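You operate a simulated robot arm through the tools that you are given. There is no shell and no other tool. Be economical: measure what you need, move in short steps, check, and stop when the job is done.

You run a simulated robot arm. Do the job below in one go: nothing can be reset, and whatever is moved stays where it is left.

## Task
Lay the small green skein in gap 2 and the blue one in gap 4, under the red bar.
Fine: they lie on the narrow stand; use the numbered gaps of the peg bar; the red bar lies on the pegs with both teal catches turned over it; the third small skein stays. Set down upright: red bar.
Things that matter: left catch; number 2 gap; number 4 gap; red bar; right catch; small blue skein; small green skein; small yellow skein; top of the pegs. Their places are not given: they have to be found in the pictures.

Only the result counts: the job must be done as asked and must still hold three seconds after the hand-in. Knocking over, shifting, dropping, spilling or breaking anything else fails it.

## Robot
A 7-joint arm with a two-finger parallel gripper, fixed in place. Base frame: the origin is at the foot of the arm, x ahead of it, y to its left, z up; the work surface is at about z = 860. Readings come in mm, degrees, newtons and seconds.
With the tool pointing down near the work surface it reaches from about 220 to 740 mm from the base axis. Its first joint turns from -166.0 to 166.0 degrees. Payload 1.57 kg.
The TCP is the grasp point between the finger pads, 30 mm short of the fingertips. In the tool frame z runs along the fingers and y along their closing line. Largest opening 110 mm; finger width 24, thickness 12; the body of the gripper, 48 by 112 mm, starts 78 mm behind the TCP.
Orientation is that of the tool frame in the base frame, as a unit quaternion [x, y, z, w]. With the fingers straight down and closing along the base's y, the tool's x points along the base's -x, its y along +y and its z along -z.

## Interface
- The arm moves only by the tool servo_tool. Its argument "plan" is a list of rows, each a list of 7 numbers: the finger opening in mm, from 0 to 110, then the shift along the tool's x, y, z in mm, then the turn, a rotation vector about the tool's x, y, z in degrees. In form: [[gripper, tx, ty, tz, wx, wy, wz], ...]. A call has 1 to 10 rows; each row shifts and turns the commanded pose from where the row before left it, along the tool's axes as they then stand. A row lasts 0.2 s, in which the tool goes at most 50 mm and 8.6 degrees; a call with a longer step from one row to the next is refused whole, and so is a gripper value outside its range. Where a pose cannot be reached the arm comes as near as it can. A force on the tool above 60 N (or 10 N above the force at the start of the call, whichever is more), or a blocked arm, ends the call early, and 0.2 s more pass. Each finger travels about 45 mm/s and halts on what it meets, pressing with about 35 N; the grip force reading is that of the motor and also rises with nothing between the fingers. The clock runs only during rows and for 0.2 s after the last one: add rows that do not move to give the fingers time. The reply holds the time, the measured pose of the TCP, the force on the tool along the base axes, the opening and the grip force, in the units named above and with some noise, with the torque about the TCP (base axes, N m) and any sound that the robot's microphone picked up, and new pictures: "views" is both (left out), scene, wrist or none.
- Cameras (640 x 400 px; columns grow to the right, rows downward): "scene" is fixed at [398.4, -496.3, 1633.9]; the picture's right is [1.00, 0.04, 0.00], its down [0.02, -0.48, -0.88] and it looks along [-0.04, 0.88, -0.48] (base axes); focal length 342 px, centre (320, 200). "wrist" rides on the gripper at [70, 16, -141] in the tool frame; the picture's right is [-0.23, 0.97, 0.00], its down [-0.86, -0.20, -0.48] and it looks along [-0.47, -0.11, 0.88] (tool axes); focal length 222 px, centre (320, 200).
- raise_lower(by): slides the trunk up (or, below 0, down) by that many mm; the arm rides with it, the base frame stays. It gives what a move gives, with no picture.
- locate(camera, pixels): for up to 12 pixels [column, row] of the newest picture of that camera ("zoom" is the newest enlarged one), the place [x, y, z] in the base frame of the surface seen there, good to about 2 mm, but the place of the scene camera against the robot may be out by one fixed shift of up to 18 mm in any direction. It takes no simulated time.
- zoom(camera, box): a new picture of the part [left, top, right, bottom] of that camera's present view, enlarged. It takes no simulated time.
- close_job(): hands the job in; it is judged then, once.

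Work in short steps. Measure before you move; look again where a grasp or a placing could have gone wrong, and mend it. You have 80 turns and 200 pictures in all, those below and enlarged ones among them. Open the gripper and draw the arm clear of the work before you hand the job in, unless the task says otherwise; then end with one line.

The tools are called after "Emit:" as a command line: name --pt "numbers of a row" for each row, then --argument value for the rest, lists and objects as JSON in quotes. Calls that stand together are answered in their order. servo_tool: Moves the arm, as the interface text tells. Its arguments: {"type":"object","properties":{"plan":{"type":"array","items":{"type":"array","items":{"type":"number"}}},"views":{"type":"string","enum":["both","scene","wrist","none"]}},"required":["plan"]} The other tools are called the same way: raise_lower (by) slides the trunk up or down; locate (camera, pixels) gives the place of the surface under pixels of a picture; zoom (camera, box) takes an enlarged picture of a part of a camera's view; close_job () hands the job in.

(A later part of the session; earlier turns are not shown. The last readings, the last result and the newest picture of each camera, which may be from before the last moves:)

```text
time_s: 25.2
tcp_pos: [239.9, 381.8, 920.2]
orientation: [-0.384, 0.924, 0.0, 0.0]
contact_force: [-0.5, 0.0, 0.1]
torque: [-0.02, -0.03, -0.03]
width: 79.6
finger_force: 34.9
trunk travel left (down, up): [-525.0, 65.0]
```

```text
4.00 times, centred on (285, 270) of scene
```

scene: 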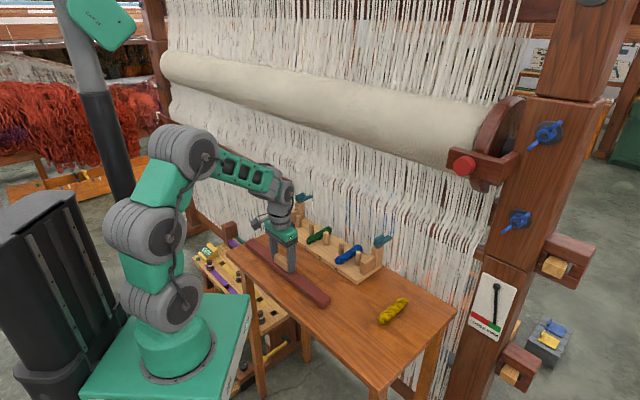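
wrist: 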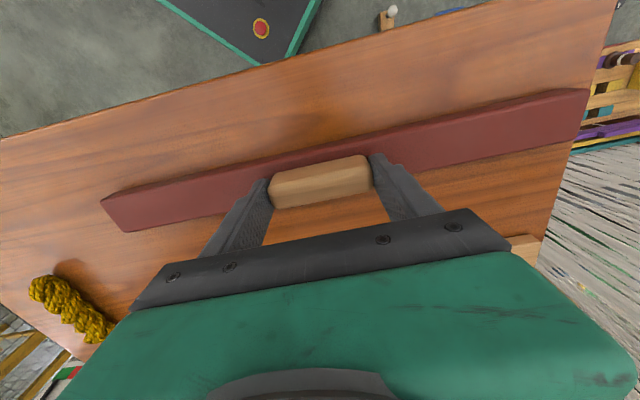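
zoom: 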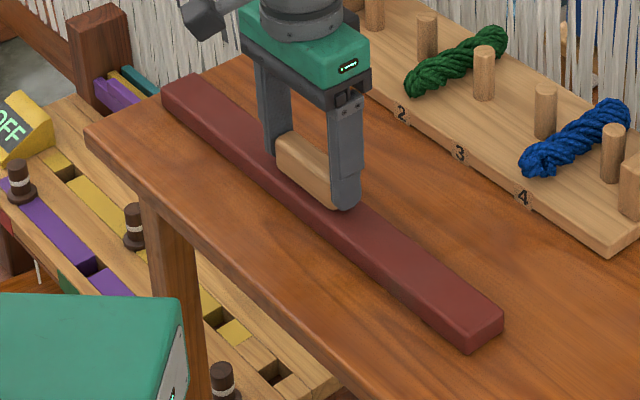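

Gripped (width 79.6 = handle length). Lift 120 mm and check.

Emit:
servo_tool --pt "60 0 0 -10 0 0 0" --pt "60 0 0 -25 0 0 0" --pt "60 0 0 -40 0 0 0" --pt "60 0 0 -45 0 0 0" --pt "60 0 0 0 0 0 0"

Emit:
zoom --camera "scene" --box '[220, 170, 400, 290]'

```text
time_s: 26.4
tcp_pos: [236.5, 382.3, 1041.2]
orientation: [-0.383, 0.924, 0.0, -0.001]
contact_force: [-0.2, 0.2, -2.6]
torque: [0.01, -0.02, 0.04]
width: 79.6
finger_force: 35.2
trunk travel left (down, up): [-525.0, 65.0]
```

scene: 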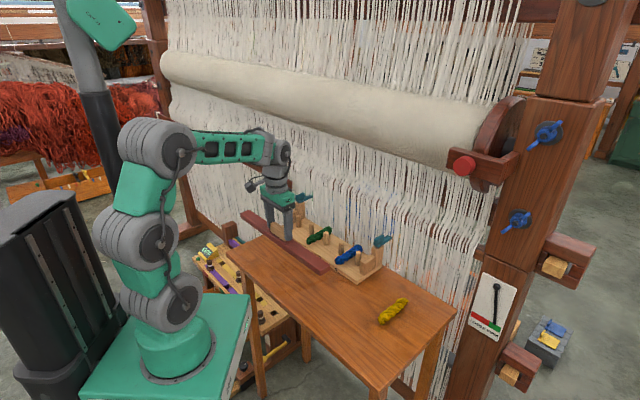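
wrist: 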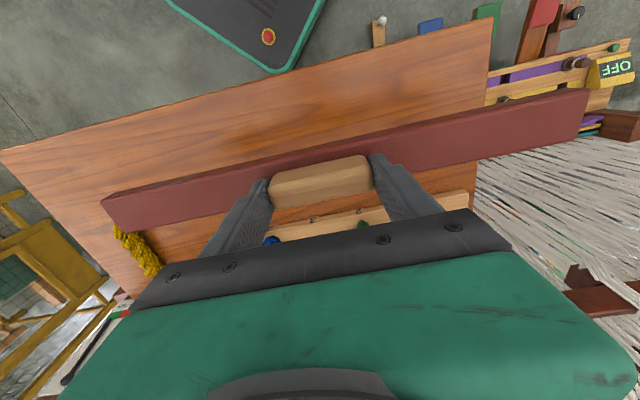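

```text
3.33 times, centred on (310, 230) of scene
```

zoom: 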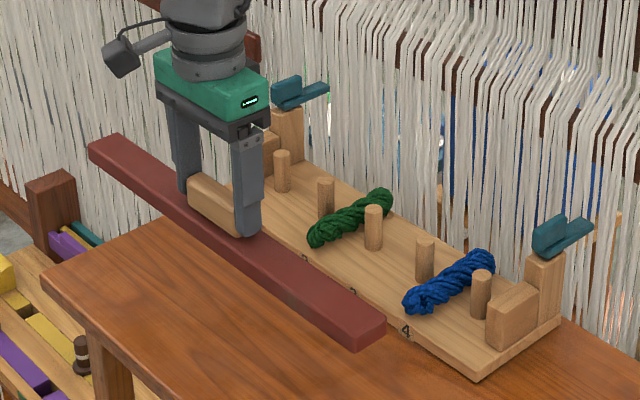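

Bar hangs level. Locate its ends relative to the TCP, plus posts and blocks for the target.

Emit:
locate --camera "zoom" --pixels '[[91, 150], [116, 137], [383, 317], [358, 337], [236, 225], [264, 250], [491, 307], [512, 318], [514, 284], [535, 296], [530, 252], [541, 262]]'

Emit:
locate --camera "wrist" --pixels '[[105, 200], [124, 229], [585, 93], [580, 135], [200, 200], [480, 150]]'

```text
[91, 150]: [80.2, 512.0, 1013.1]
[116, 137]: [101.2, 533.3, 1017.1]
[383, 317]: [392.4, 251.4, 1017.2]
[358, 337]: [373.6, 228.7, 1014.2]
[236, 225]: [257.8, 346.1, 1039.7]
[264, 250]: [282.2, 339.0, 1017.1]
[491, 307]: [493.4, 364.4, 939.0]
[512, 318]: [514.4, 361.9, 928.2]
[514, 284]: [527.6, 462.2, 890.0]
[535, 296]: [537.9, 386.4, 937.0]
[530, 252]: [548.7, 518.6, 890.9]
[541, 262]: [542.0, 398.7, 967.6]
```

```text
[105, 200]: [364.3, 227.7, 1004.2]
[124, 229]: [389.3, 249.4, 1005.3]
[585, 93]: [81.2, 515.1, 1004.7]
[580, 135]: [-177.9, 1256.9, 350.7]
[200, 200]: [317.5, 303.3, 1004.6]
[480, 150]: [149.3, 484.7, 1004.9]
```

Bar centre coincides with TCP. Move forward 197 mm in n, +3.5 in u, then lower to just above the pegs.

Emit:
servo_tool --pt "60 -30 -3.5 0 0 0 0" --pt "60 -42 0 0 0 0 0" --pt "60 -42 0 0 0 0 0" --pt "60 -42 0 0 0 0 0" --pt "60 -41 0 0 0 0 0" --pt "60 0 0 0 0 0 0" --pt "60 0 0 20 0 0 0" --pt "60 0 0 20 0 0 0" --pt "60 0 0 0 0 0 0"

Emit:
zoom --camera "scene" --box '[260, 160, 410, 290]'

```text
time_s: 28.4
tcp_pos: [382.0, 518.7, 999.4]
orientation: [-0.383, 0.924, 0.0, 0.0]
contact_force: [-0.4, 0.1, -2.9]
torque: [-0.01, -0.01, 0.03]
width: 79.5
finger_force: 35.1
trunk travel left (down, up): [-525.0, 65.0]
```

scene: 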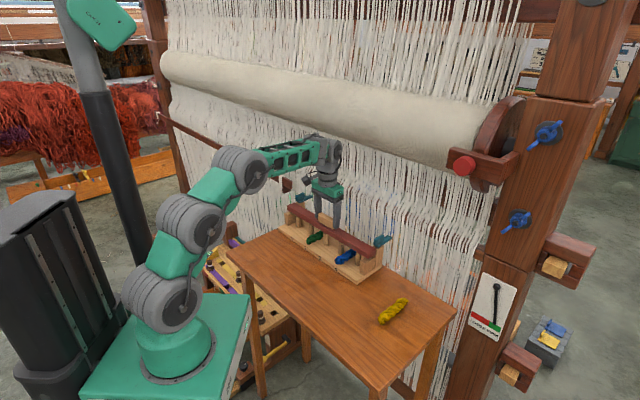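
wrist: 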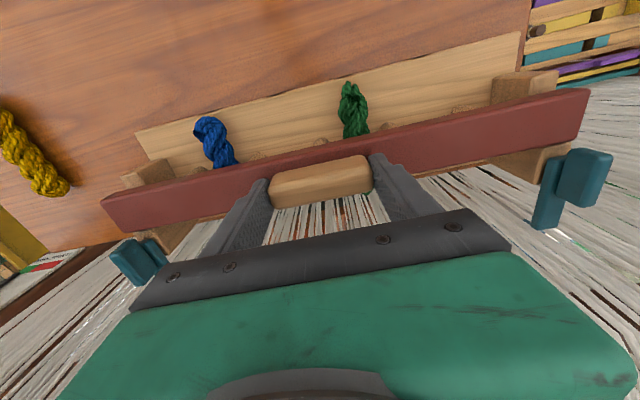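

```text
3.08 times, centred on (335, 225) of scene
```

zoom: 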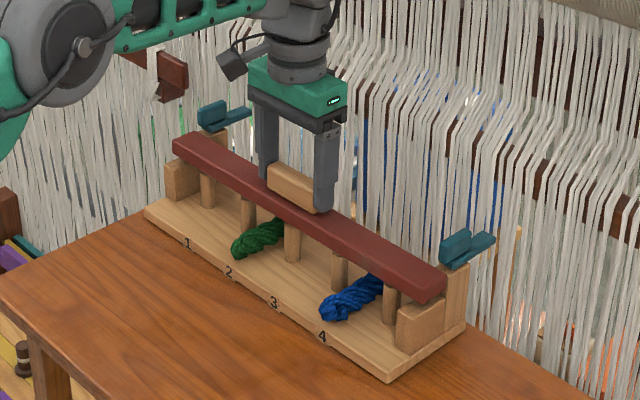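

n=637, u=-97: correct by -2.4/-2.8, and lower in small steps onto the pegs.

Emit:
servo_tool --pt "60 2.4 2.8 0 0 0 0" --pt "60 0 0 5 0 0 0" --pt "60 0 0 4 0 0 0" --pt "60 0 0 2 0 0 0" --pt "60 0 0 0 0 0 0" --views "wrist"

Emit:
zoom --camera "scene" --box '[260, 160, 410, 290]'

```text
time_s: 29.6
tcp_pos: [378.0, 517.7, 989.4]
orientation: [-0.384, 0.923, 0.0, 0.0]
contact_force: [-0.2, -0.1, -2.6]
torque: [-0.01, 0.02, 0.0]
width: 79.6
finger_force: 34.9
trunk travel left (down, up): [-525.0, 65.0]
```

wrist: 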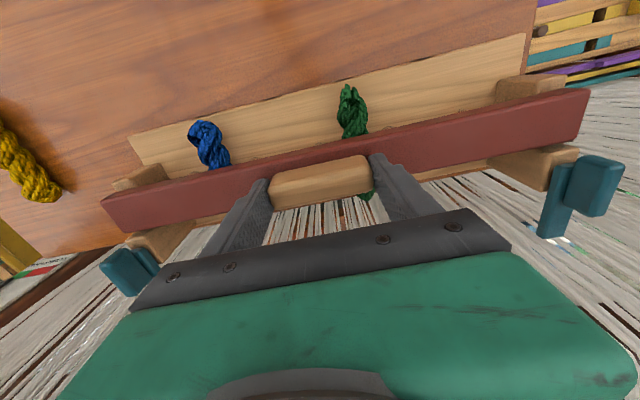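

```text
3.08 times, centred on (335, 225) of scene
```

zoom: 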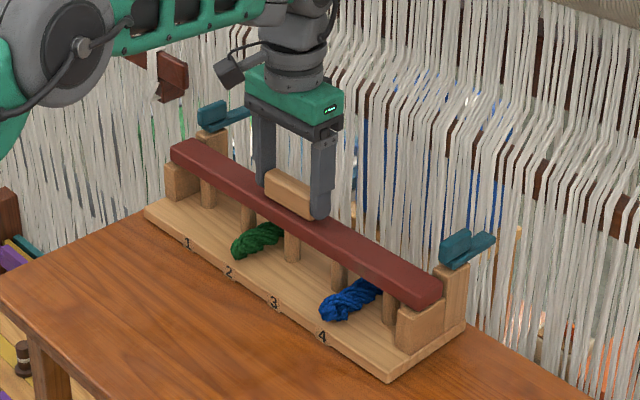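

Still hanging (-2.6 N). Lower slowly another few mm until contact.

Emit:
servo_tool --pt "60 -1 0 1 0 0 0" --pt "60 0 0 1 0 0 0" --pt "60 0 0 0.5 0 0 0" --pt "60 0 0 0 0 0 0" --views "none"

```text
time_s: 30.6
tcp_pos: [377.3, 519.7, 988.2]
orientation: [-0.382, 0.924, 0.0, 0.0]
contact_force: [-0.4, -1.1, 0.8]
torque: [-0.12, -0.03, -0.08]
width: 79.4
finger_force: 35.2
trunk travel left (down, up): [-525.0, 65.0]
```

Contact (force now +0.8 N). Open to 96 and lift.

Emit:
servo_tool --pt "60 0 0 0.5 0 0 0" --pt "96 0 0 0 0 0 0" --pt "96 0 0 0 0 0 0" --pt "96 0 0 0 0 0 0" --pt "96 0 0 -15 0 0 0" --pt "96 0 0 -35 0 0 0" --pt "96 0 0 -40 0 0 0" --pt "96 30 0 -30 0 0 0"

Emit:
zoom --camera "scene" --box '[265, 180, 405, 290]'

```text
time_s: 32.4
tcp_pos: [354.8, 499.9, 1107.4]
orientation: [-0.382, 0.924, 0.0, -0.001]
contact_force: [0.4, 0.1, -0.9]
torque: [0.0, 0.01, 0.01]
width: 95.8
finger_force: 0.0
trunk travel left (down, up): [-525.0, 65.0]
```

scene: 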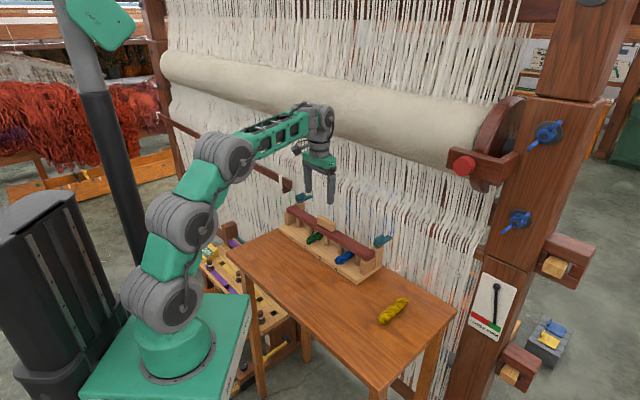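
wrist: 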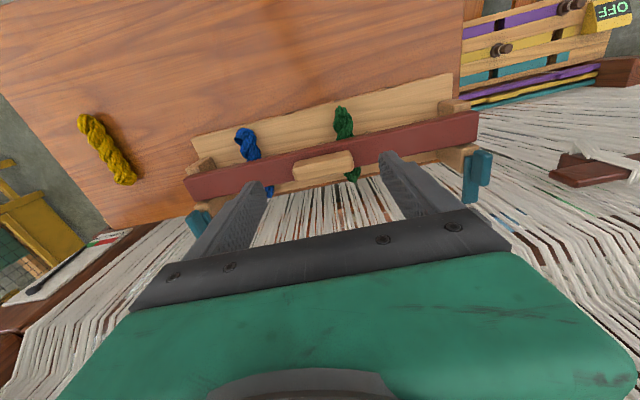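

```text
3.64 times, centred on (335, 235) of scene
```

zoom: 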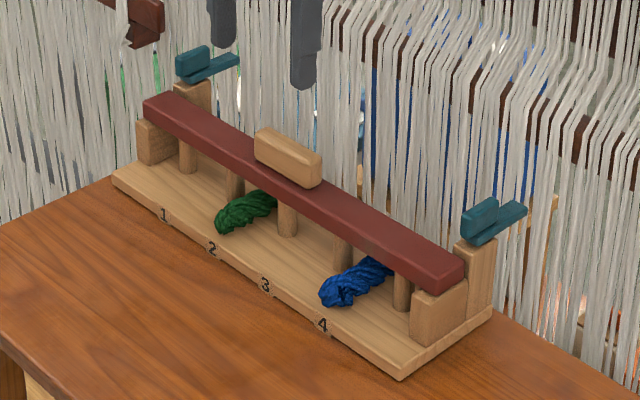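

The bar rests on the pegs and blocks. Now inspect the catches closely: geometry of knob, lever and pivot.

Emit:
zoom --camera "scene" --box '[365, 225, 405, 255]'

Emit:
locate --camera "zoom" --pixels '[[200, 140], [300, 80], [210, 170], [320, 110], [330, 150], [430, 90], [455, 125], [350, 190], [250, 230], [230, 235], [330, 230], [255, 190]]'

Emit:
zoom --camera "wrist" --box '[420, 90, 520, 220]'

Emit:
locate --camera "wrist" --pixels '[[487, 157], [487, 168], [487, 180], [470, 160], [470, 175], [470, 192], [470, 199], [476, 116], [476, 135], [481, 156], [493, 175], [452, 155]]'

```text
13.33 times, centred on (385, 240) of scene
```

zoom: 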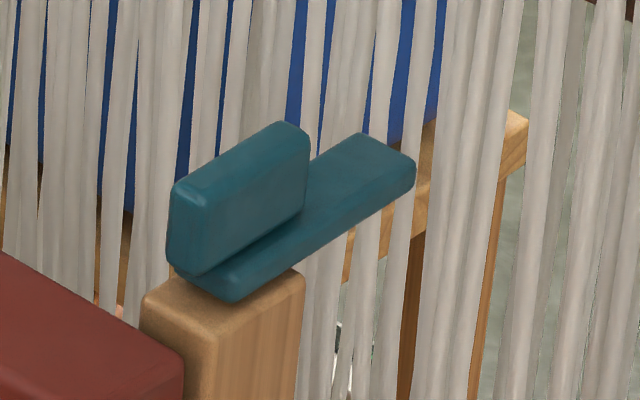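

```text
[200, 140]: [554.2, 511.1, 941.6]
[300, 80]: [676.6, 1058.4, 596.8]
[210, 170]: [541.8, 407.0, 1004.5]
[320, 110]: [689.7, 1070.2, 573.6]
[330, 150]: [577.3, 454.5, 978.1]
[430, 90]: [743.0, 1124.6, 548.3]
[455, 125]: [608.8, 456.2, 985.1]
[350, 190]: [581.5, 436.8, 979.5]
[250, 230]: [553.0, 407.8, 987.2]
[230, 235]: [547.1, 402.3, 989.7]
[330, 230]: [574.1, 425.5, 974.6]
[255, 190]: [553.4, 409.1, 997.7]
```

```text
3.08 times, centred on (470, 155) of wrist
```

zoom: 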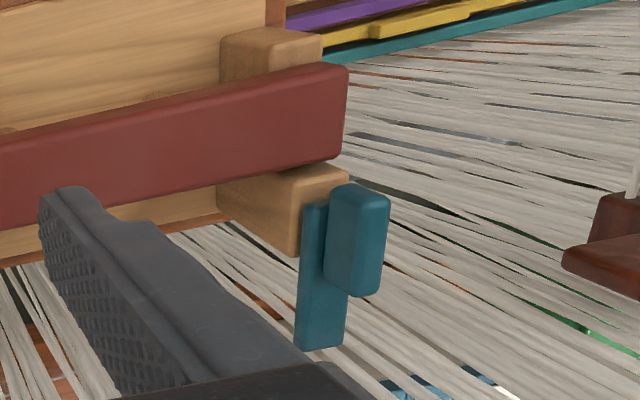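

```text
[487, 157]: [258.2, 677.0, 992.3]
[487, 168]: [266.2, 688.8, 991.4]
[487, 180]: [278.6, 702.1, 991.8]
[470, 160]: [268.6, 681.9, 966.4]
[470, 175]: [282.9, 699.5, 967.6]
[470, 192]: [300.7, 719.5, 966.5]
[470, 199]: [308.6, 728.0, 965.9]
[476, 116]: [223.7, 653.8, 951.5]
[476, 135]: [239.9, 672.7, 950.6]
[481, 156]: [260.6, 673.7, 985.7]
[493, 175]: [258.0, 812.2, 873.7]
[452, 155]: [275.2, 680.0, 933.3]
```

Lever tops z≈967, knob tops z≈992; pivots ≈ (n 677, u −298) and (n 678, u 101). Check how far the wrist body extends relative to TCP, for roll clearance.

Emit:
locate --camera "scene" --pixels '[[310, 115], [320, 105], [330, 115], [331, 130], [322, 145], [316, 160], [328, 160], [332, 122], [325, 104]]'

Emit:
zoom --camera "scene" --box '[260, 80, 380, 220]'

```text
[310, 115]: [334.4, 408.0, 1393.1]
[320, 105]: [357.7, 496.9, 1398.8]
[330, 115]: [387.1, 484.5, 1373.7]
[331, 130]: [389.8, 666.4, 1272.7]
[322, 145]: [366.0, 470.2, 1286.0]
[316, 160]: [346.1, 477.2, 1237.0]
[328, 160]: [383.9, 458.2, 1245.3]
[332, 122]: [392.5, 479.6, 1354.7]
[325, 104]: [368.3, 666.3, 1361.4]
```

```text
2.86 times, centred on (320, 150) of scene
```

zoom: 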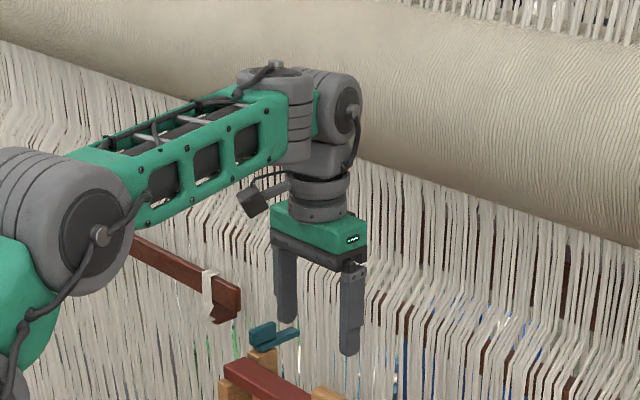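

Wrist lump top is about TCP+280, so at TCP z≈1000 it stays below/in front of the roll. Check warp distance around both catches.

Emit:
locate --camera "zoom" --pixels '[[230, 250], [200, 300], [220, 210], [160, 280], [130, 220], [320, 300], [250, 215], [180, 200], [400, 250], [240, 320]]'

Emit:
locate --camera "scene" --pixels '[[290, 195], [300, 185], [305, 170], [410, 235], [400, 225], [395, 215], [420, 215], [415, 200], [375, 220], [310, 190], [320, 195]]'

```text
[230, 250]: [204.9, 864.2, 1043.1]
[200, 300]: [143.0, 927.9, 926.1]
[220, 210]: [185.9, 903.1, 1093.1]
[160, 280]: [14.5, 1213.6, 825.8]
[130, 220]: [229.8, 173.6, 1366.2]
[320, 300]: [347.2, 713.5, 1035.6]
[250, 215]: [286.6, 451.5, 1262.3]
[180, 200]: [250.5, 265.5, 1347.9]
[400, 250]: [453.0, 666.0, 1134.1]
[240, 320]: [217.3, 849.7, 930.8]
```

```text
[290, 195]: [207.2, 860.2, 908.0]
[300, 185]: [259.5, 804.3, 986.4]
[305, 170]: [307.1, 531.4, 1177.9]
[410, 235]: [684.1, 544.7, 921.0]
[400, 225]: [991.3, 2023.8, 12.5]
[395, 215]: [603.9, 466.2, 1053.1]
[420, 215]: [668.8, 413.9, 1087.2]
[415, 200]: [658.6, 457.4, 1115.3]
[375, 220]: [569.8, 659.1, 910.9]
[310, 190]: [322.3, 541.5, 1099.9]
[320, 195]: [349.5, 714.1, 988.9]
```

Warp front layer is at n≈750, fine. Move above the right catch at safe height for a close look (u=101, n≈604).

Emit:
servo_tool --pt "60 0 -41 0 0 0 0" --pt "60 0 -41 0 0 0 0" --pt "60 0 -41 0 0 0 0" --pt "60 0 -41 0 0 0 0" --pt "60 0 -41 0 0 0 0" --pt "60 0 0 0 0 0 0"

Emit:
zoom --camera "wrist" --box '[250, 120, 400, 230]'

```text
time_s: 33.8
tcp_pos: [502.7, 354.7, 1107.6]
orientation: [-0.384, 0.923, -0.001, 0.0]
contact_force: [0.1, -0.1, 0.4]
torque: [-0.01, 0.01, -0.01]
width: 60.0
finger_force: 0.1
trunk travel left (down, up): [-525.0, 65.0]
```

scene: 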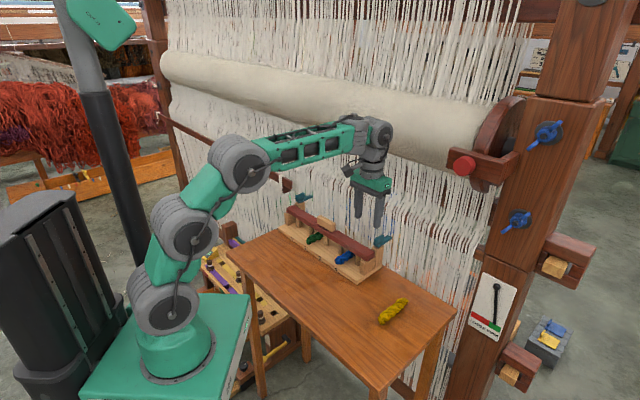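
wrist: 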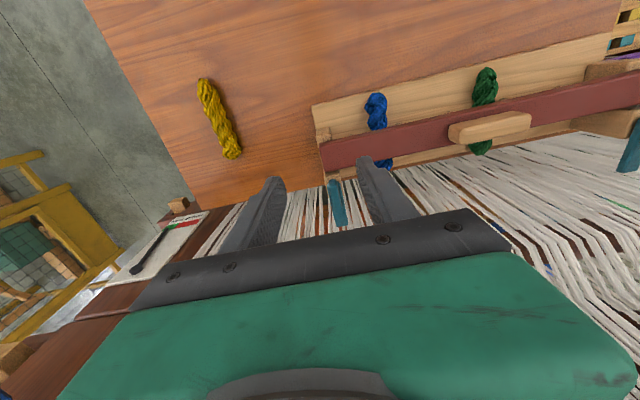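

```text
3.64 times, centred on (325, 175) of wrist
```

zoom: 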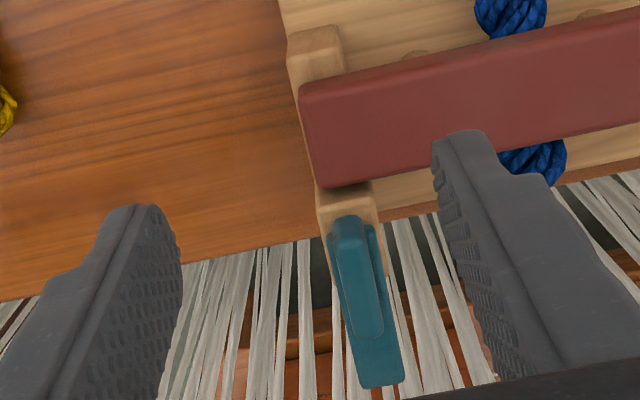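

Clear view: knob (335-380, 215-340) on lever (ending at y≈385). Locate edges.

Emit:
locate --camera "zoom" --pixels '[[350, 220], [347, 245], [355, 290], [365, 330], [378, 300], [335, 240], [360, 380], [398, 378], [340, 195], [322, 205], [368, 190], [305, 100]]'

Emit:
zoom --camera "wrist" --box '[310, 160, 370, 230]'

```text
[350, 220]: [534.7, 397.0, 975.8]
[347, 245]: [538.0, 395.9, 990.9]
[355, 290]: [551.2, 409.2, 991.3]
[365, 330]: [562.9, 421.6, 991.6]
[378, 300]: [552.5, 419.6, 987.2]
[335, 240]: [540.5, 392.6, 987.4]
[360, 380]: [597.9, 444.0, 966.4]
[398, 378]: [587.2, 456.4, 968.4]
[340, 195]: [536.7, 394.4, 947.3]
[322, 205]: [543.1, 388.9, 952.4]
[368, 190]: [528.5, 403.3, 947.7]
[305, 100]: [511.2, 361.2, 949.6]
```

```text
5.71 times, centred on (340, 195) of wrist
```

zoom: 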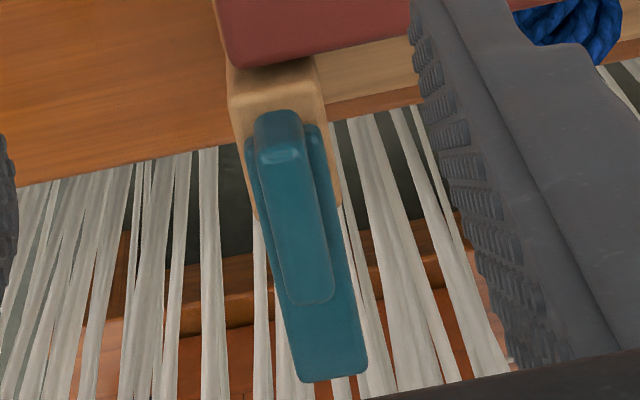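

Right knob: centre (n 678, u 100), 40 long × 12 wide; lever tip at n 739. I'll grip it lengthwise and turn 180°, with the camera sweeping on the near side. First yaw the tool by −90° here.

Emit:
servo_tool --pt "60 0 0 0 0 0 8.2" --pt "60 0 0 0 0 0 8.2" --pt "60 0 0 0 0 0 8.2" --pt "60 0 0 0 0 0 8.2" --pt "60 0 0 0 0 0 8.2" --pt "60 0 0 0 0 0 8.2" --pt "60 0 0 0 0 0 8.2" --pt "60 0 0 0 0 0 8.2" --pt "60 0 0 0 0 0 8.2" --pt "60 0 0 0 0 0 8.2" --views "none"

Emit:
servo_tool --pt "60 0 0 0 0 0 8" --pt "60 0 0 0 0 0 0"

```text
time_s: 36.0
tcp_pos: [501.1, 352.6, 1107.8]
orientation: [0.318, 0.948, 0.0, 0.0]
contact_force: [0.8, 0.2, 0.6]
torque: [0.0, 0.0, 0.0]
width: 60.1
finger_force: 0.1
trunk travel left (down, up): [-525.0, 65.0]
```

```text
time_s: 36.6
tcp_pos: [500.5, 353.7, 1108.2]
orientation: [0.383, 0.924, 0.0, 0.0]
contact_force: [0.0, -0.9, -0.2]
torque: [0.01, 0.04, 0.02]
width: 60.0
finger_force: 0.0
trunk travel left (down, up): [-525.0, 65.0]
```

scene: 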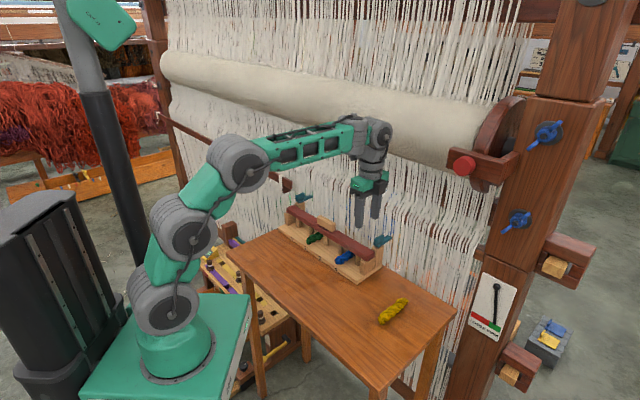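
wrist: 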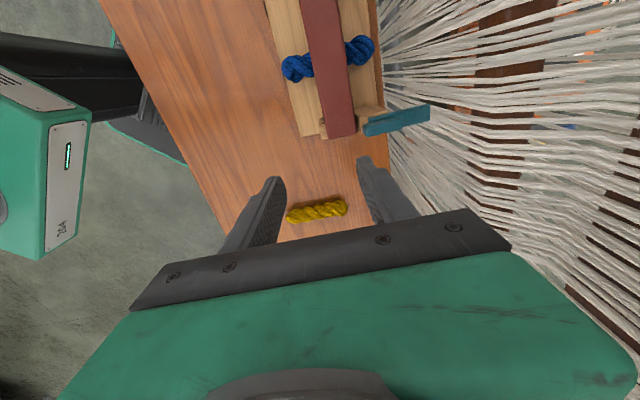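

Yaw is −45° (tool y = n). Lower to ~1035, then move in over the knob.

Emit:
servo_tool --pt "60 3.8 0 36 0 0 0" --pt "60 0 0 36 0 0 0" --pt "60 0 25 0 0 0 0" --pt "60 0 25 0 0 0 0" --pt "60 0 24 0 0 0 0" --pt "60 0 0 0 0 0 0"

Emit:
zoom --camera "scene" --box '[330, 130, 430, 270]'

```text
time_s: 38.0
tcp_pos: [550.4, 410.5, 1033.3]
orientation: [0.383, 0.924, -0.001, 0.0]
contact_force: [0.3, -0.7, 0.5]
torque: [-0.01, 0.03, 0.0]
width: 60.2
finger_force: 0.0
trunk travel left (down, up): [-525.0, 65.0]
```

scene: 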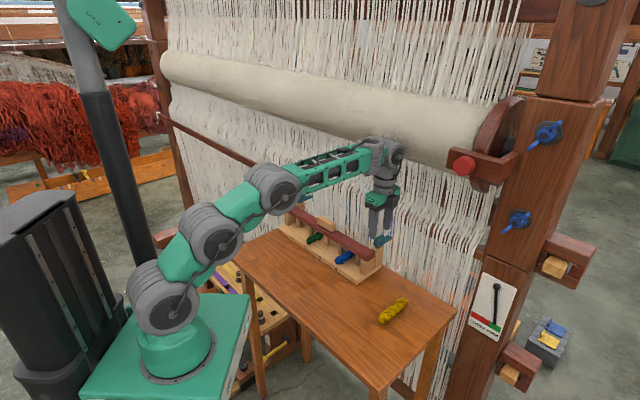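
wrist: 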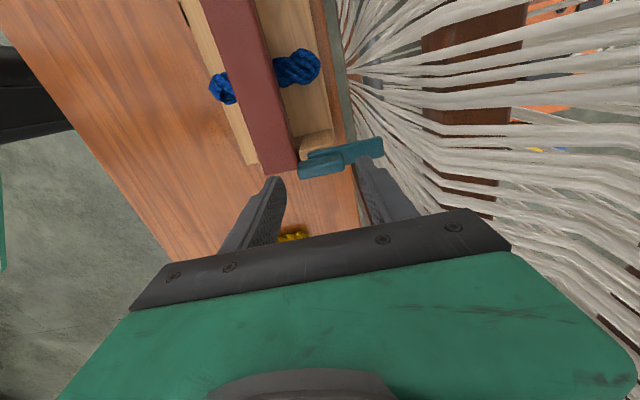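

```text
2.86 times, centred on (380, 200) of scene
```

zoom: 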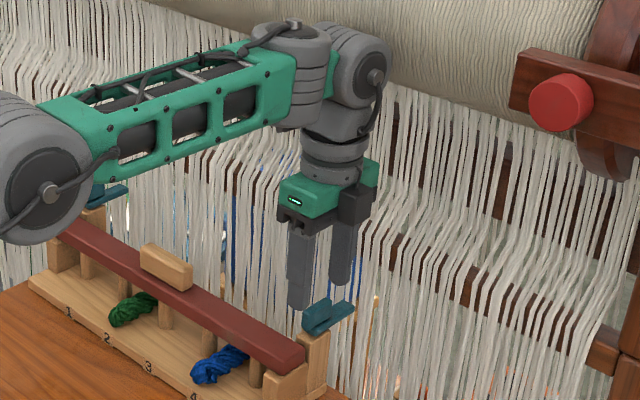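

Aligned (n 679, u 99). Fine-correct, lower to z≈1000, close on the knob.

Emit:
servo_tool --pt "60 -1 -1.4 15 0 0 0" --pt "60 0 0 18 0 0 0" --pt "60 0 0 0 0 0 0" --pt "30 0 0 0 0 0 0" --pt "30 0 0 0 0 0 0" --pt "30 0 0 0 0 0 0"

Emit:
zoom --camera "scene" --box '[350, 180, 420, 270]'

```text
time_s: 39.4
tcp_pos: [552.6, 408.6, 1002.2]
orientation: [0.382, 0.924, 0.001, 0.0]
contact_force: [13.7, 12.0, 0.4]
torque: [0.09, -0.38, -0.04]
width: 45.8
finger_force: 9.4
trunk travel left (down, up): [-525.0, 65.0]
```

scene: 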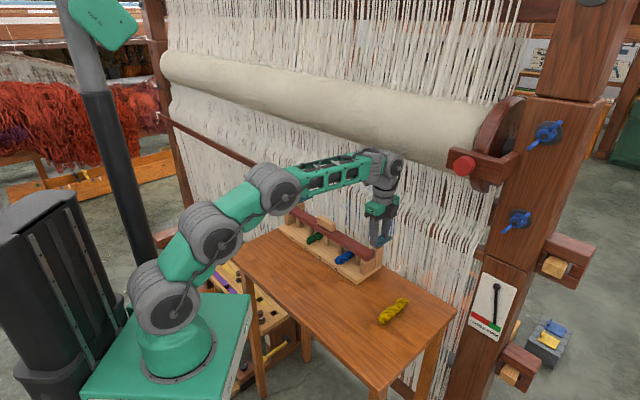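
wrist: 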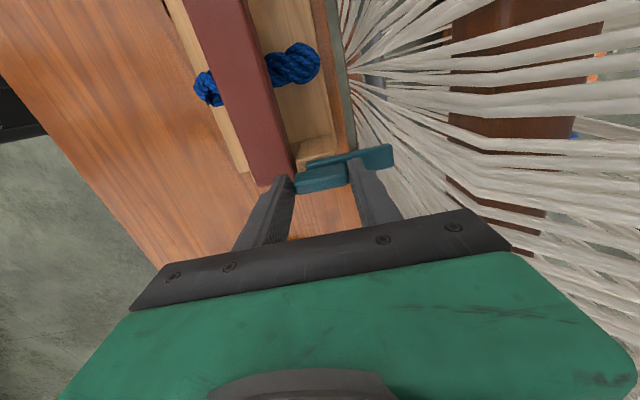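

```text
4.44 times, centred on (385, 225) of scene
```

zoom: 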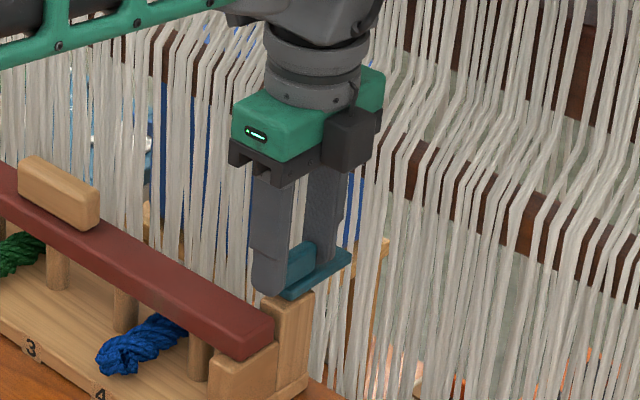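

Far finger touched first (18 N toward n+). Shift +1.5 in n and finish closing.

Emit:
servo_tool --pt "30 0 1.5 0 0 0 0" --pt "30 0 0 0 0 0 0" --pt "30 0 0 0 0 0 0" --pt "30 0 0 0 0 0 0" --views "wrist"

```text
time_s: 40.4
tcp_pos: [552.7, 409.9, 1001.5]
orientation: [0.382, 0.924, 0.0, 0.0]
contact_force: [12.0, 12.9, 5.9]
torque: [0.37, -0.31, -0.04]
width: 45.8
finger_force: 8.7
trunk travel left (down, up): [-525.0, 65.0]
```

wrist: 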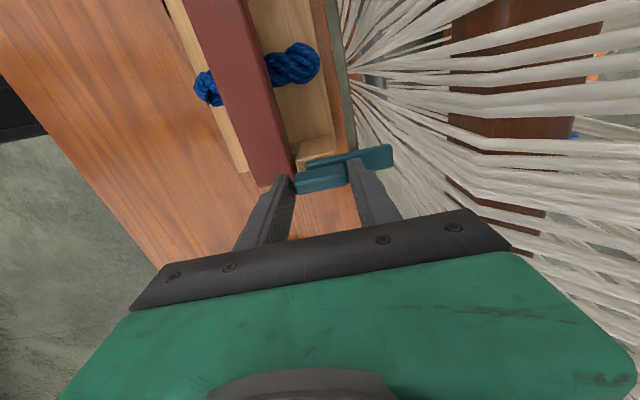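

Forces are one-sided (17 N along +n). Reopen, shift another +2.5 in n and close again.

Emit:
servo_tool --pt "60 0 0 0 0 0 0" --pt "60 0 0 0 0 0 0" --pt "60 0 0 0 0 0 0" --views "none"

Emit:
servo_tool --pt "60 0 2.5 0 0 0 0" --pt "60 0 0 0 0 0 0" --pt "36 0 0 0 0 0 0" --pt "36 0 0 0 0 0 0" --pt "36 0 0 0 0 0 0" --pt "36 0 0 0 0 0 0" --views "wrist"

Emit:
zoom --camera "scene" --box '[360, 210, 400, 260]'

Emit:
zoom --camera "wrist" --box '[230, 120, 410, 250]'

```text
time_s: 41.2
tcp_pos: [550.5, 408.1, 1001.7]
orientation: [0.383, 0.924, -0.001, -0.001]
contact_force: [0.1, -0.3, -0.7]
torque: [-0.01, 0.0, 0.0]
width: 60.1
finger_force: 0.0
trunk travel left (down, up): [-525.0, 65.0]
```

```text
time_s: 42.6
tcp_pos: [552.8, 408.2, 1000.8]
orientation: [0.382, 0.924, -0.001, 0.0]
contact_force: [-2.2, -2.5, -1.8]
torque: [-0.11, 0.07, 0.0]
width: 43.7
finger_force: 41.1
trunk travel left (down, up): [-525.0, 65.0]
```

wrist: 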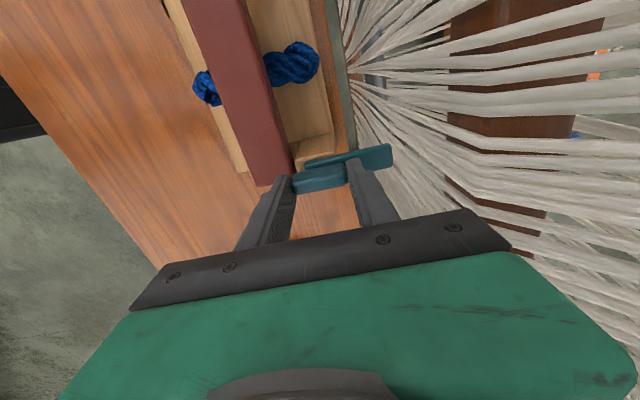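

```text
8.00 times, centred on (380, 235) of scene
```

zoom: 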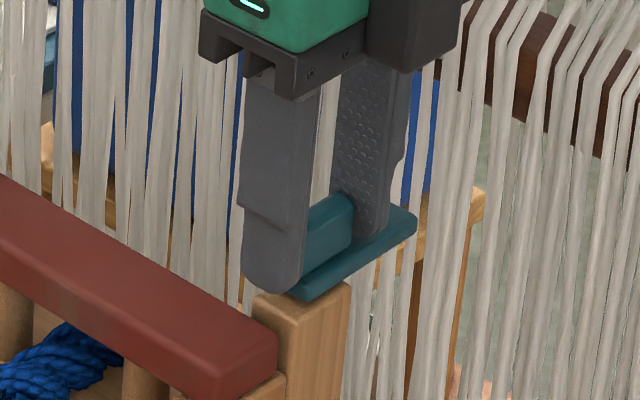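

```text
3.08 times, centred on (320, 185) of wrist
```

zoom: 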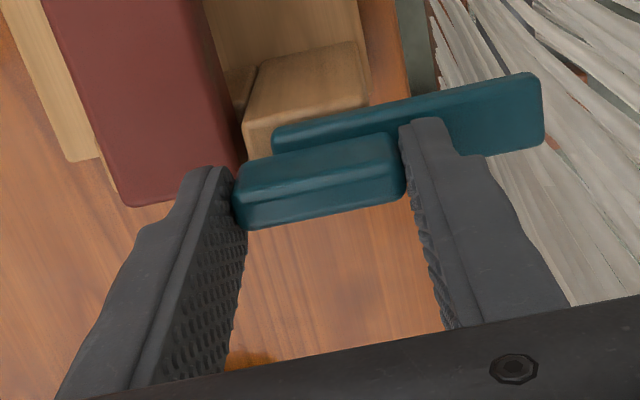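

Firm grip now (43.7, balanced). Turn the first 24° and check force/torque.

Emit:
servo_tool --pt "36 0 0 0 0 0 -6" --pt "36 0 0 0 0 0 -6" --pt "36 0 0 0 0 0 -6" --pt "36 0 0 0 0 0 -6" --views "none"

Emit:
zoom --camera "scene" --box '[360, 210, 400, 260]'

```text
time_s: 43.6
tcp_pos: [553.6, 410.0, 999.6]
orientation: [0.181, 0.984, 0.0, -0.001]
contact_force: [-6.7, -3.8, -8.8]
torque: [-0.1, -0.56, 0.02]
width: 43.9
finger_force: 45.3
trunk travel left (down, up): [-525.0, 65.0]
```

```text
8.00 times, centred on (380, 235) of scene
```

zoom: 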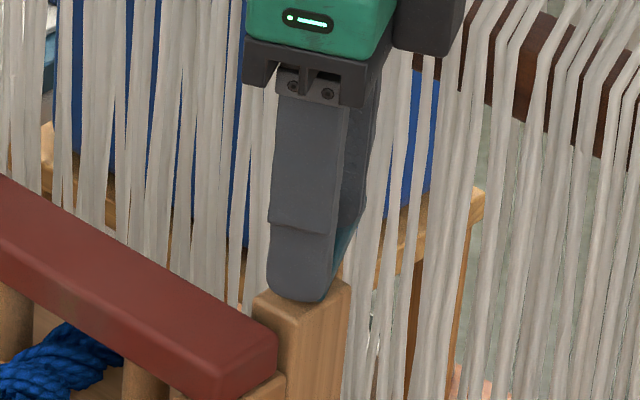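

It turned with small forces. Continue 64° more.

Emit:
servo_tool --pt "36 0 0 0 0 0 -8" --pt "36 0 0 0 0 0 -8" --pt "36 0 0 0 0 0 -8" --pt "36 0 0 0 0 0 -8" --pt "36 0 0 0 0 0 -8" --pt "36 0 0 0 0 0 -8" --pt "36 0 0 0 0 0 -8" --pt "36 0 0 0 0 0 -8"

Emit:
zoom --camera "scene" --box '[360, 210, 400, 260]'

```text
time_s: 45.4
tcp_pos: [551.9, 411.1, 1000.2]
orientation: [-0.369, 0.93, -0.001, -0.001]
contact_force: [-20.7, 16.8, -21.6]
torque: [1.21, -0.2, -0.06]
width: 43.8
finger_force: 45.3
trunk travel left (down, up): [-525.0, 65.0]
```

scene: 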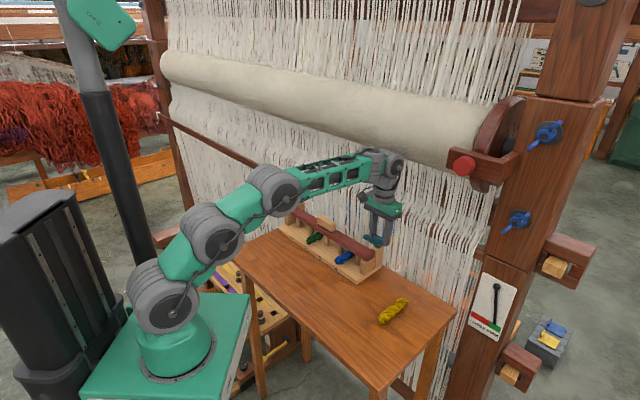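
wrist: 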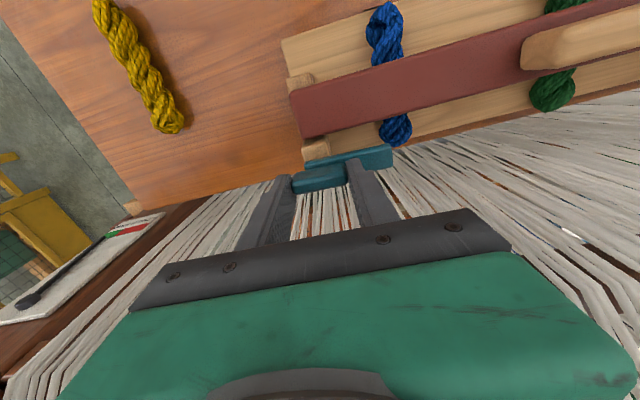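

```text
8.00 times, centred on (380, 235) of scene
```

zoom: 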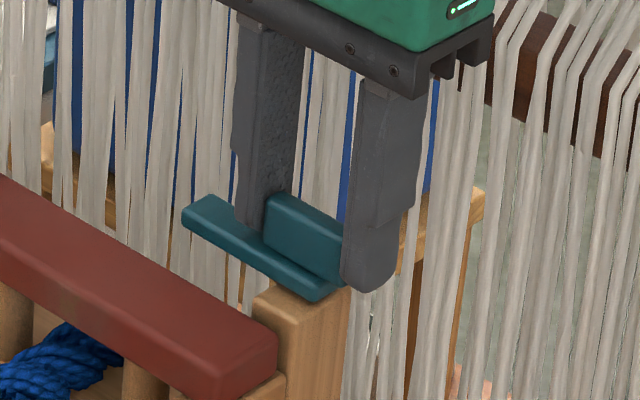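

Lever has turned ~88°. A 26 N pull toward −u says the knob centre is offset from the pivot; ease by shifting 2.5 mm toward −u, slightly −n and up.

Emit:
servo_tool --pt "36 1 1.5 -0.5 0 0 0" --pt "36 0 1 -0.5 0 0 0" --pt "36 0 0 0 0 0 0" --views "none"

```text
time_s: 46.2
tcp_pos: [553.5, 412.4, 1000.1]
orientation: [-0.367, 0.93, -0.001, -0.001]
contact_force: [-9.5, 8.4, -30.3]
torque: [0.73, -0.68, -0.03]
width: 43.8
finger_force: 45.2
trunk travel left (down, up): [-525.0, 65.0]
```

Lateral pull halved; vertical pull is downward, so go down 2.5 mm and 1 mm more toward −u.

Emit:
servo_tool --pt "36 0 1 1.5 0 0 0" --pt "36 0 0.3 1 0 0 0" --pt "36 0 0 0 0 0 0" --views "none"

```text
time_s: 47.0
tcp_pos: [553.3, 412.1, 1000.9]
orientation: [-0.366, 0.931, 0.0, 0.0]
contact_force: [4.2, -3.3, -13.4]
torque: [-1.15, 0.6, 0.03]
width: 43.7
finger_force: 44.9
trunk travel left (down, up): [-525.0, 65.0]
```

Forces now low. Continue turning with small tangential follow (+x 0.7 mm per step), 48° first.

Emit:
servo_tool --pt "36 0.7 0 0.5 0 0 -8" --pt "36 0.7 0 0 0 0 -8" --pt "36 0.7 0 0 0 0 -8" --pt "36 0.7 0 0 0 0 -8" --pt "36 0.7 0 0 0 0 -8" --pt "36 0.7 0 0 0 0 -8" --pt "36 0 0 0 0 0 0" --views "none"

Emit:
zoom --camera "scene" --box '[360, 210, 400, 260]'

```text
time_s: 48.6
tcp_pos: [551.6, 413.0, 1000.2]
orientation: [0.715, -0.699, 0.001, -0.002]
contact_force: [10.8, 37.2, 5.9]
torque: [1.19, 0.54, 0.03]
width: 43.7
finger_force: 45.3
trunk travel left (down, up): [-525.0, 65.0]
```

```text
8.00 times, centred on (380, 235) of scene
```

zoom: 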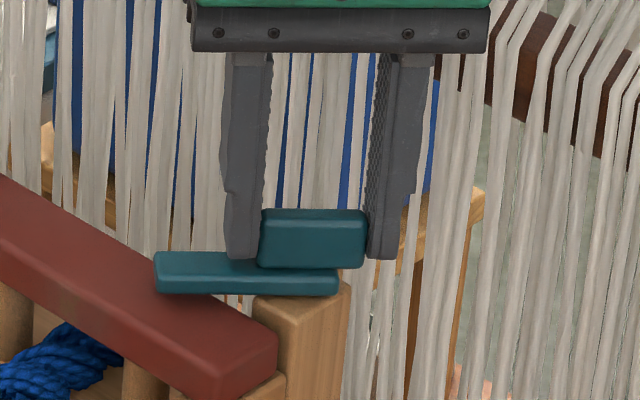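

37 N toward +y means I over-followed; back off tx −3, ty −1.

Emit:
servo_tool --pt "36 -1.5 -0.5 0 0 0 0" --pt "36 -1.5 -0.4 0 0 0 0" --pt "36 0 0 0 0 0 0" --views "none"

```text
time_s: 49.4
tcp_pos: [550.6, 412.8, 999.8]
orientation: [0.713, -0.701, 0.001, -0.001]
contact_force: [8.2, 25.1, 18.9]
torque: [0.08, -0.35, 0.0]
width: 43.8
finger_force: 45.2
trunk travel left (down, up): [-525.0, 65.0]
```

Improving; another tx −3, ty −1, and up 1.5.

Emit:
servo_tool --pt "36 -1.5 -0.5 -0.7 0 0 0" --pt "36 -1.5 -0.4 -0.8 0 0 0" --pt "36 0 0 0 0 0 0" --views "none"

```text
time_s: 50.2
tcp_pos: [551.9, 412.3, 1000.5]
orientation: [0.713, -0.702, 0.0, 0.001]
contact_force: [12.5, 4.7, 11.7]
torque: [-0.38, -1.27, -0.01]
width: 43.7
finger_force: 44.8
trunk travel left (down, up): [-525.0, 65.0]
```

Good. Finish the remaining 44° about a fixed point.

Emit:
servo_tool --pt "36 0 -1 -0.5 0 0 -7.4" --pt "36 0 0 0 0 0 -7.4" --pt "36 0 0 0 0 0 -7.4" --pt "36 0 0 0 0 0 -7.4" --pt "36 0 0 0 0 0 -7.4" --pt "36 0 0 0 0 0 -7.4" --pt "36 0 0 0 0 0 0"

Emit:
zoom --camera "scene" --box '[360, 210, 400, 260]'

```text
time_s: 51.8
tcp_pos: [548.0, 412.7, 1000.5]
orientation: [0.926, -0.378, -0.001, 0.003]
contact_force: [-26.8, -10.0, -10.4]
torque: [0.12, 0.31, -0.37]
width: 43.6
finger_force: 44.9
trunk travel left (down, up): [-525.0, 65.0]
```

scene: 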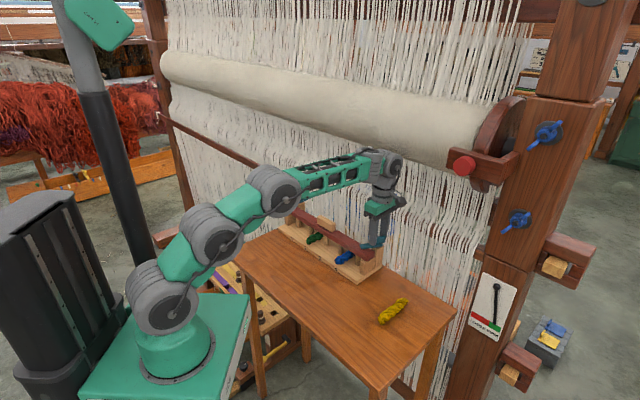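
wrist: 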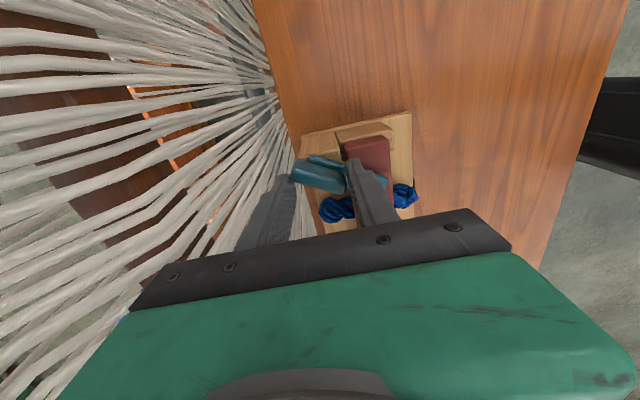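

```text
8.00 times, centred on (380, 235) of scene
```

zoom: 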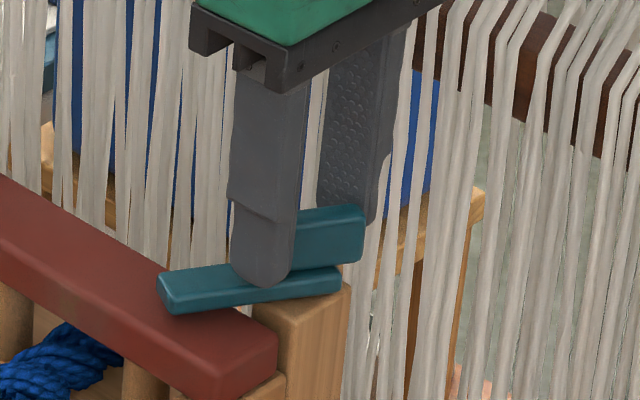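

The knob seems to have lagged behind the fingers (torque −0.37, −27 N). Measure the lever's present direction.

Emit:
locate --camera "zoom" --pixels '[[165, 280], [180, 300], [215, 275], [325, 275], [310, 290], [340, 215], [350, 250], [300, 225], [275, 345], [230, 365]]'

Emit:
zoom --camera "wrist" --box '[250, 100, 430, 240]'

```text
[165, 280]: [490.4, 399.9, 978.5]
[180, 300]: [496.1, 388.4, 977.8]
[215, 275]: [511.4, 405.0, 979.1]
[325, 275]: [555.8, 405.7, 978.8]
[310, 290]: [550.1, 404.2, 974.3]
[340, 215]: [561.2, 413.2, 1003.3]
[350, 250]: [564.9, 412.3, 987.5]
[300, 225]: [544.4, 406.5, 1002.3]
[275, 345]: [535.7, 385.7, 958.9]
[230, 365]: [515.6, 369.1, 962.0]
```

```text
2.86 times, centred on (340, 170) of wrist
```

zoom: 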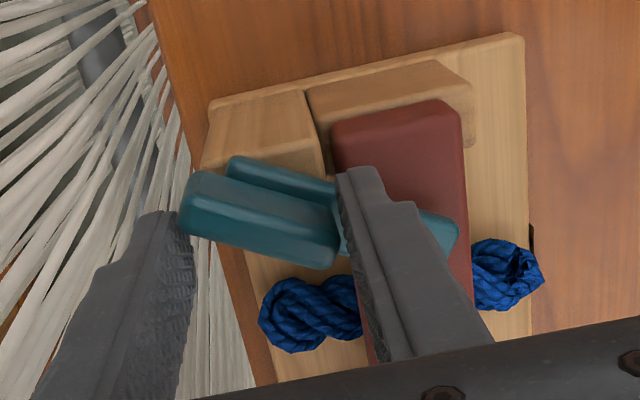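

Lever now points at ~195° (turned 150°), already crossing the bar; the knob slipped ~30° in the fingers. Release, lift, and re-yaw to grip the knob across its thin sides.

Emit:
servo_tool --pt "62 0 0 0 0 0 0" --pt "62 0 0 0 0 0 0" --pt "62 0 0 -20 0 0 0" --pt "62 0 0 -25 0 0 0" --pt "62 0 0 0 0 0 8" --pt "62 0 0 0 0 0 8" --pt "62 0 0 0 0 0 8" --pt "62 0 0 0 0 0 8" --pt "62 0 0 0 0 0 8" --pt "62 0 0 0 0 0 8" --views "none"

Emit:
servo_tool --pt "50 0 0 0 0 0 8" --pt "50 0 0 0 0 0 8" --pt "50 0 0 0 0 0 8" --pt "50 0 0 0 0 0 8" --pt "50 0 0 0 0 0 8" --pt "50 0 0 0 0 0 8" --pt "50 0 0 0 0 0 8" --pt "50 0 0 0 0 0 8" --pt "50 0 0 0 0 0 8" --pt "50 0 0 0 0 0 0"

Emit:
zoom --camera "wrist" --box '[250, 120, 400, 230]'

Emit:
zoom --camera "scene" --box '[360, 215, 400, 265]'

```text
time_s: 54.0
tcp_pos: [551.0, 415.3, 1047.1]
orientation: [-0.69, 0.724, 0.0, 0.0]
contact_force: [-0.9, -0.1, 0.8]
torque: [0.0, 0.03, -0.01]
width: 61.9
finger_force: 0.1
trunk travel left (down, up): [-525.0, 65.0]
```

```text
time_s: 56.2
tcp_pos: [551.8, 413.2, 1047.2]
orientation: [-0.134, 0.991, 0.0, 0.001]
contact_force: [-0.2, 0.0, -0.1]
torque: [0.0, 0.0, 0.02]
width: 50.1
finger_force: 0.0
trunk travel left (down, up): [-525.0, 65.0]
```

scene: 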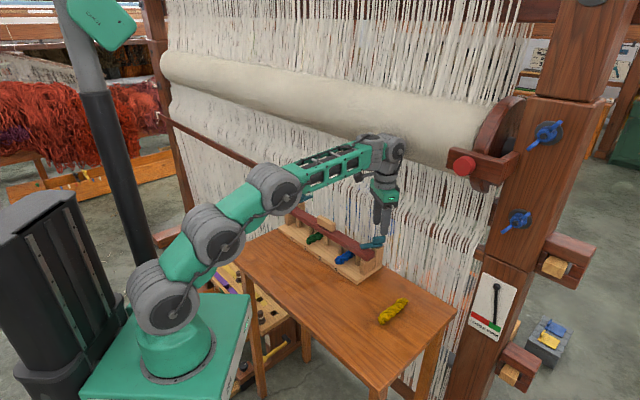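
wrist: 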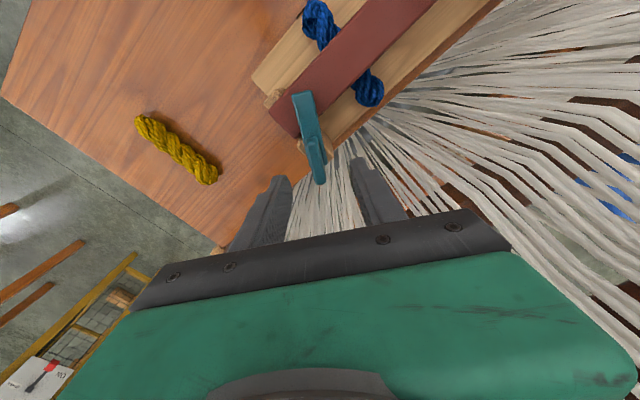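

```text
3.64 times, centred on (325, 175) of wrist
```

zoom: 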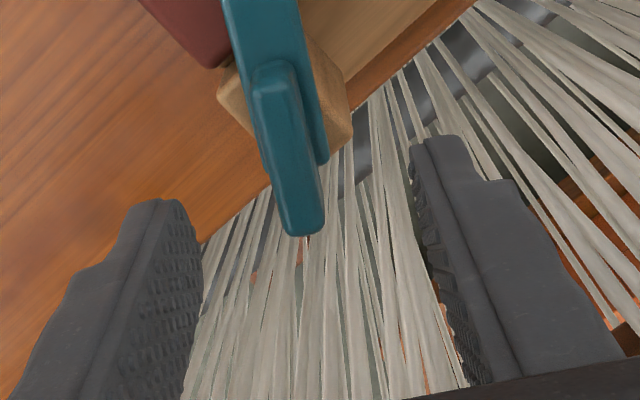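

```text
8.00 times, centred on (380, 240) of scene
```

zoom: 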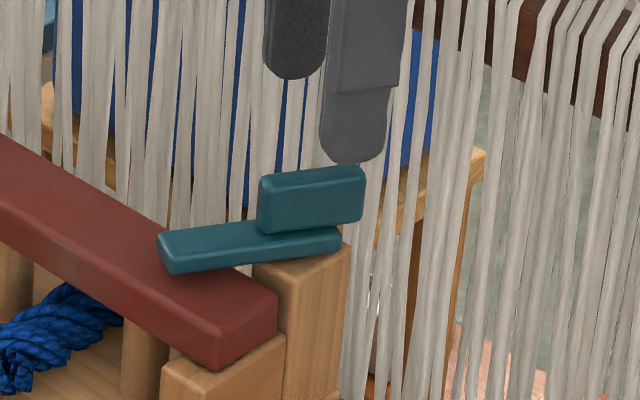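

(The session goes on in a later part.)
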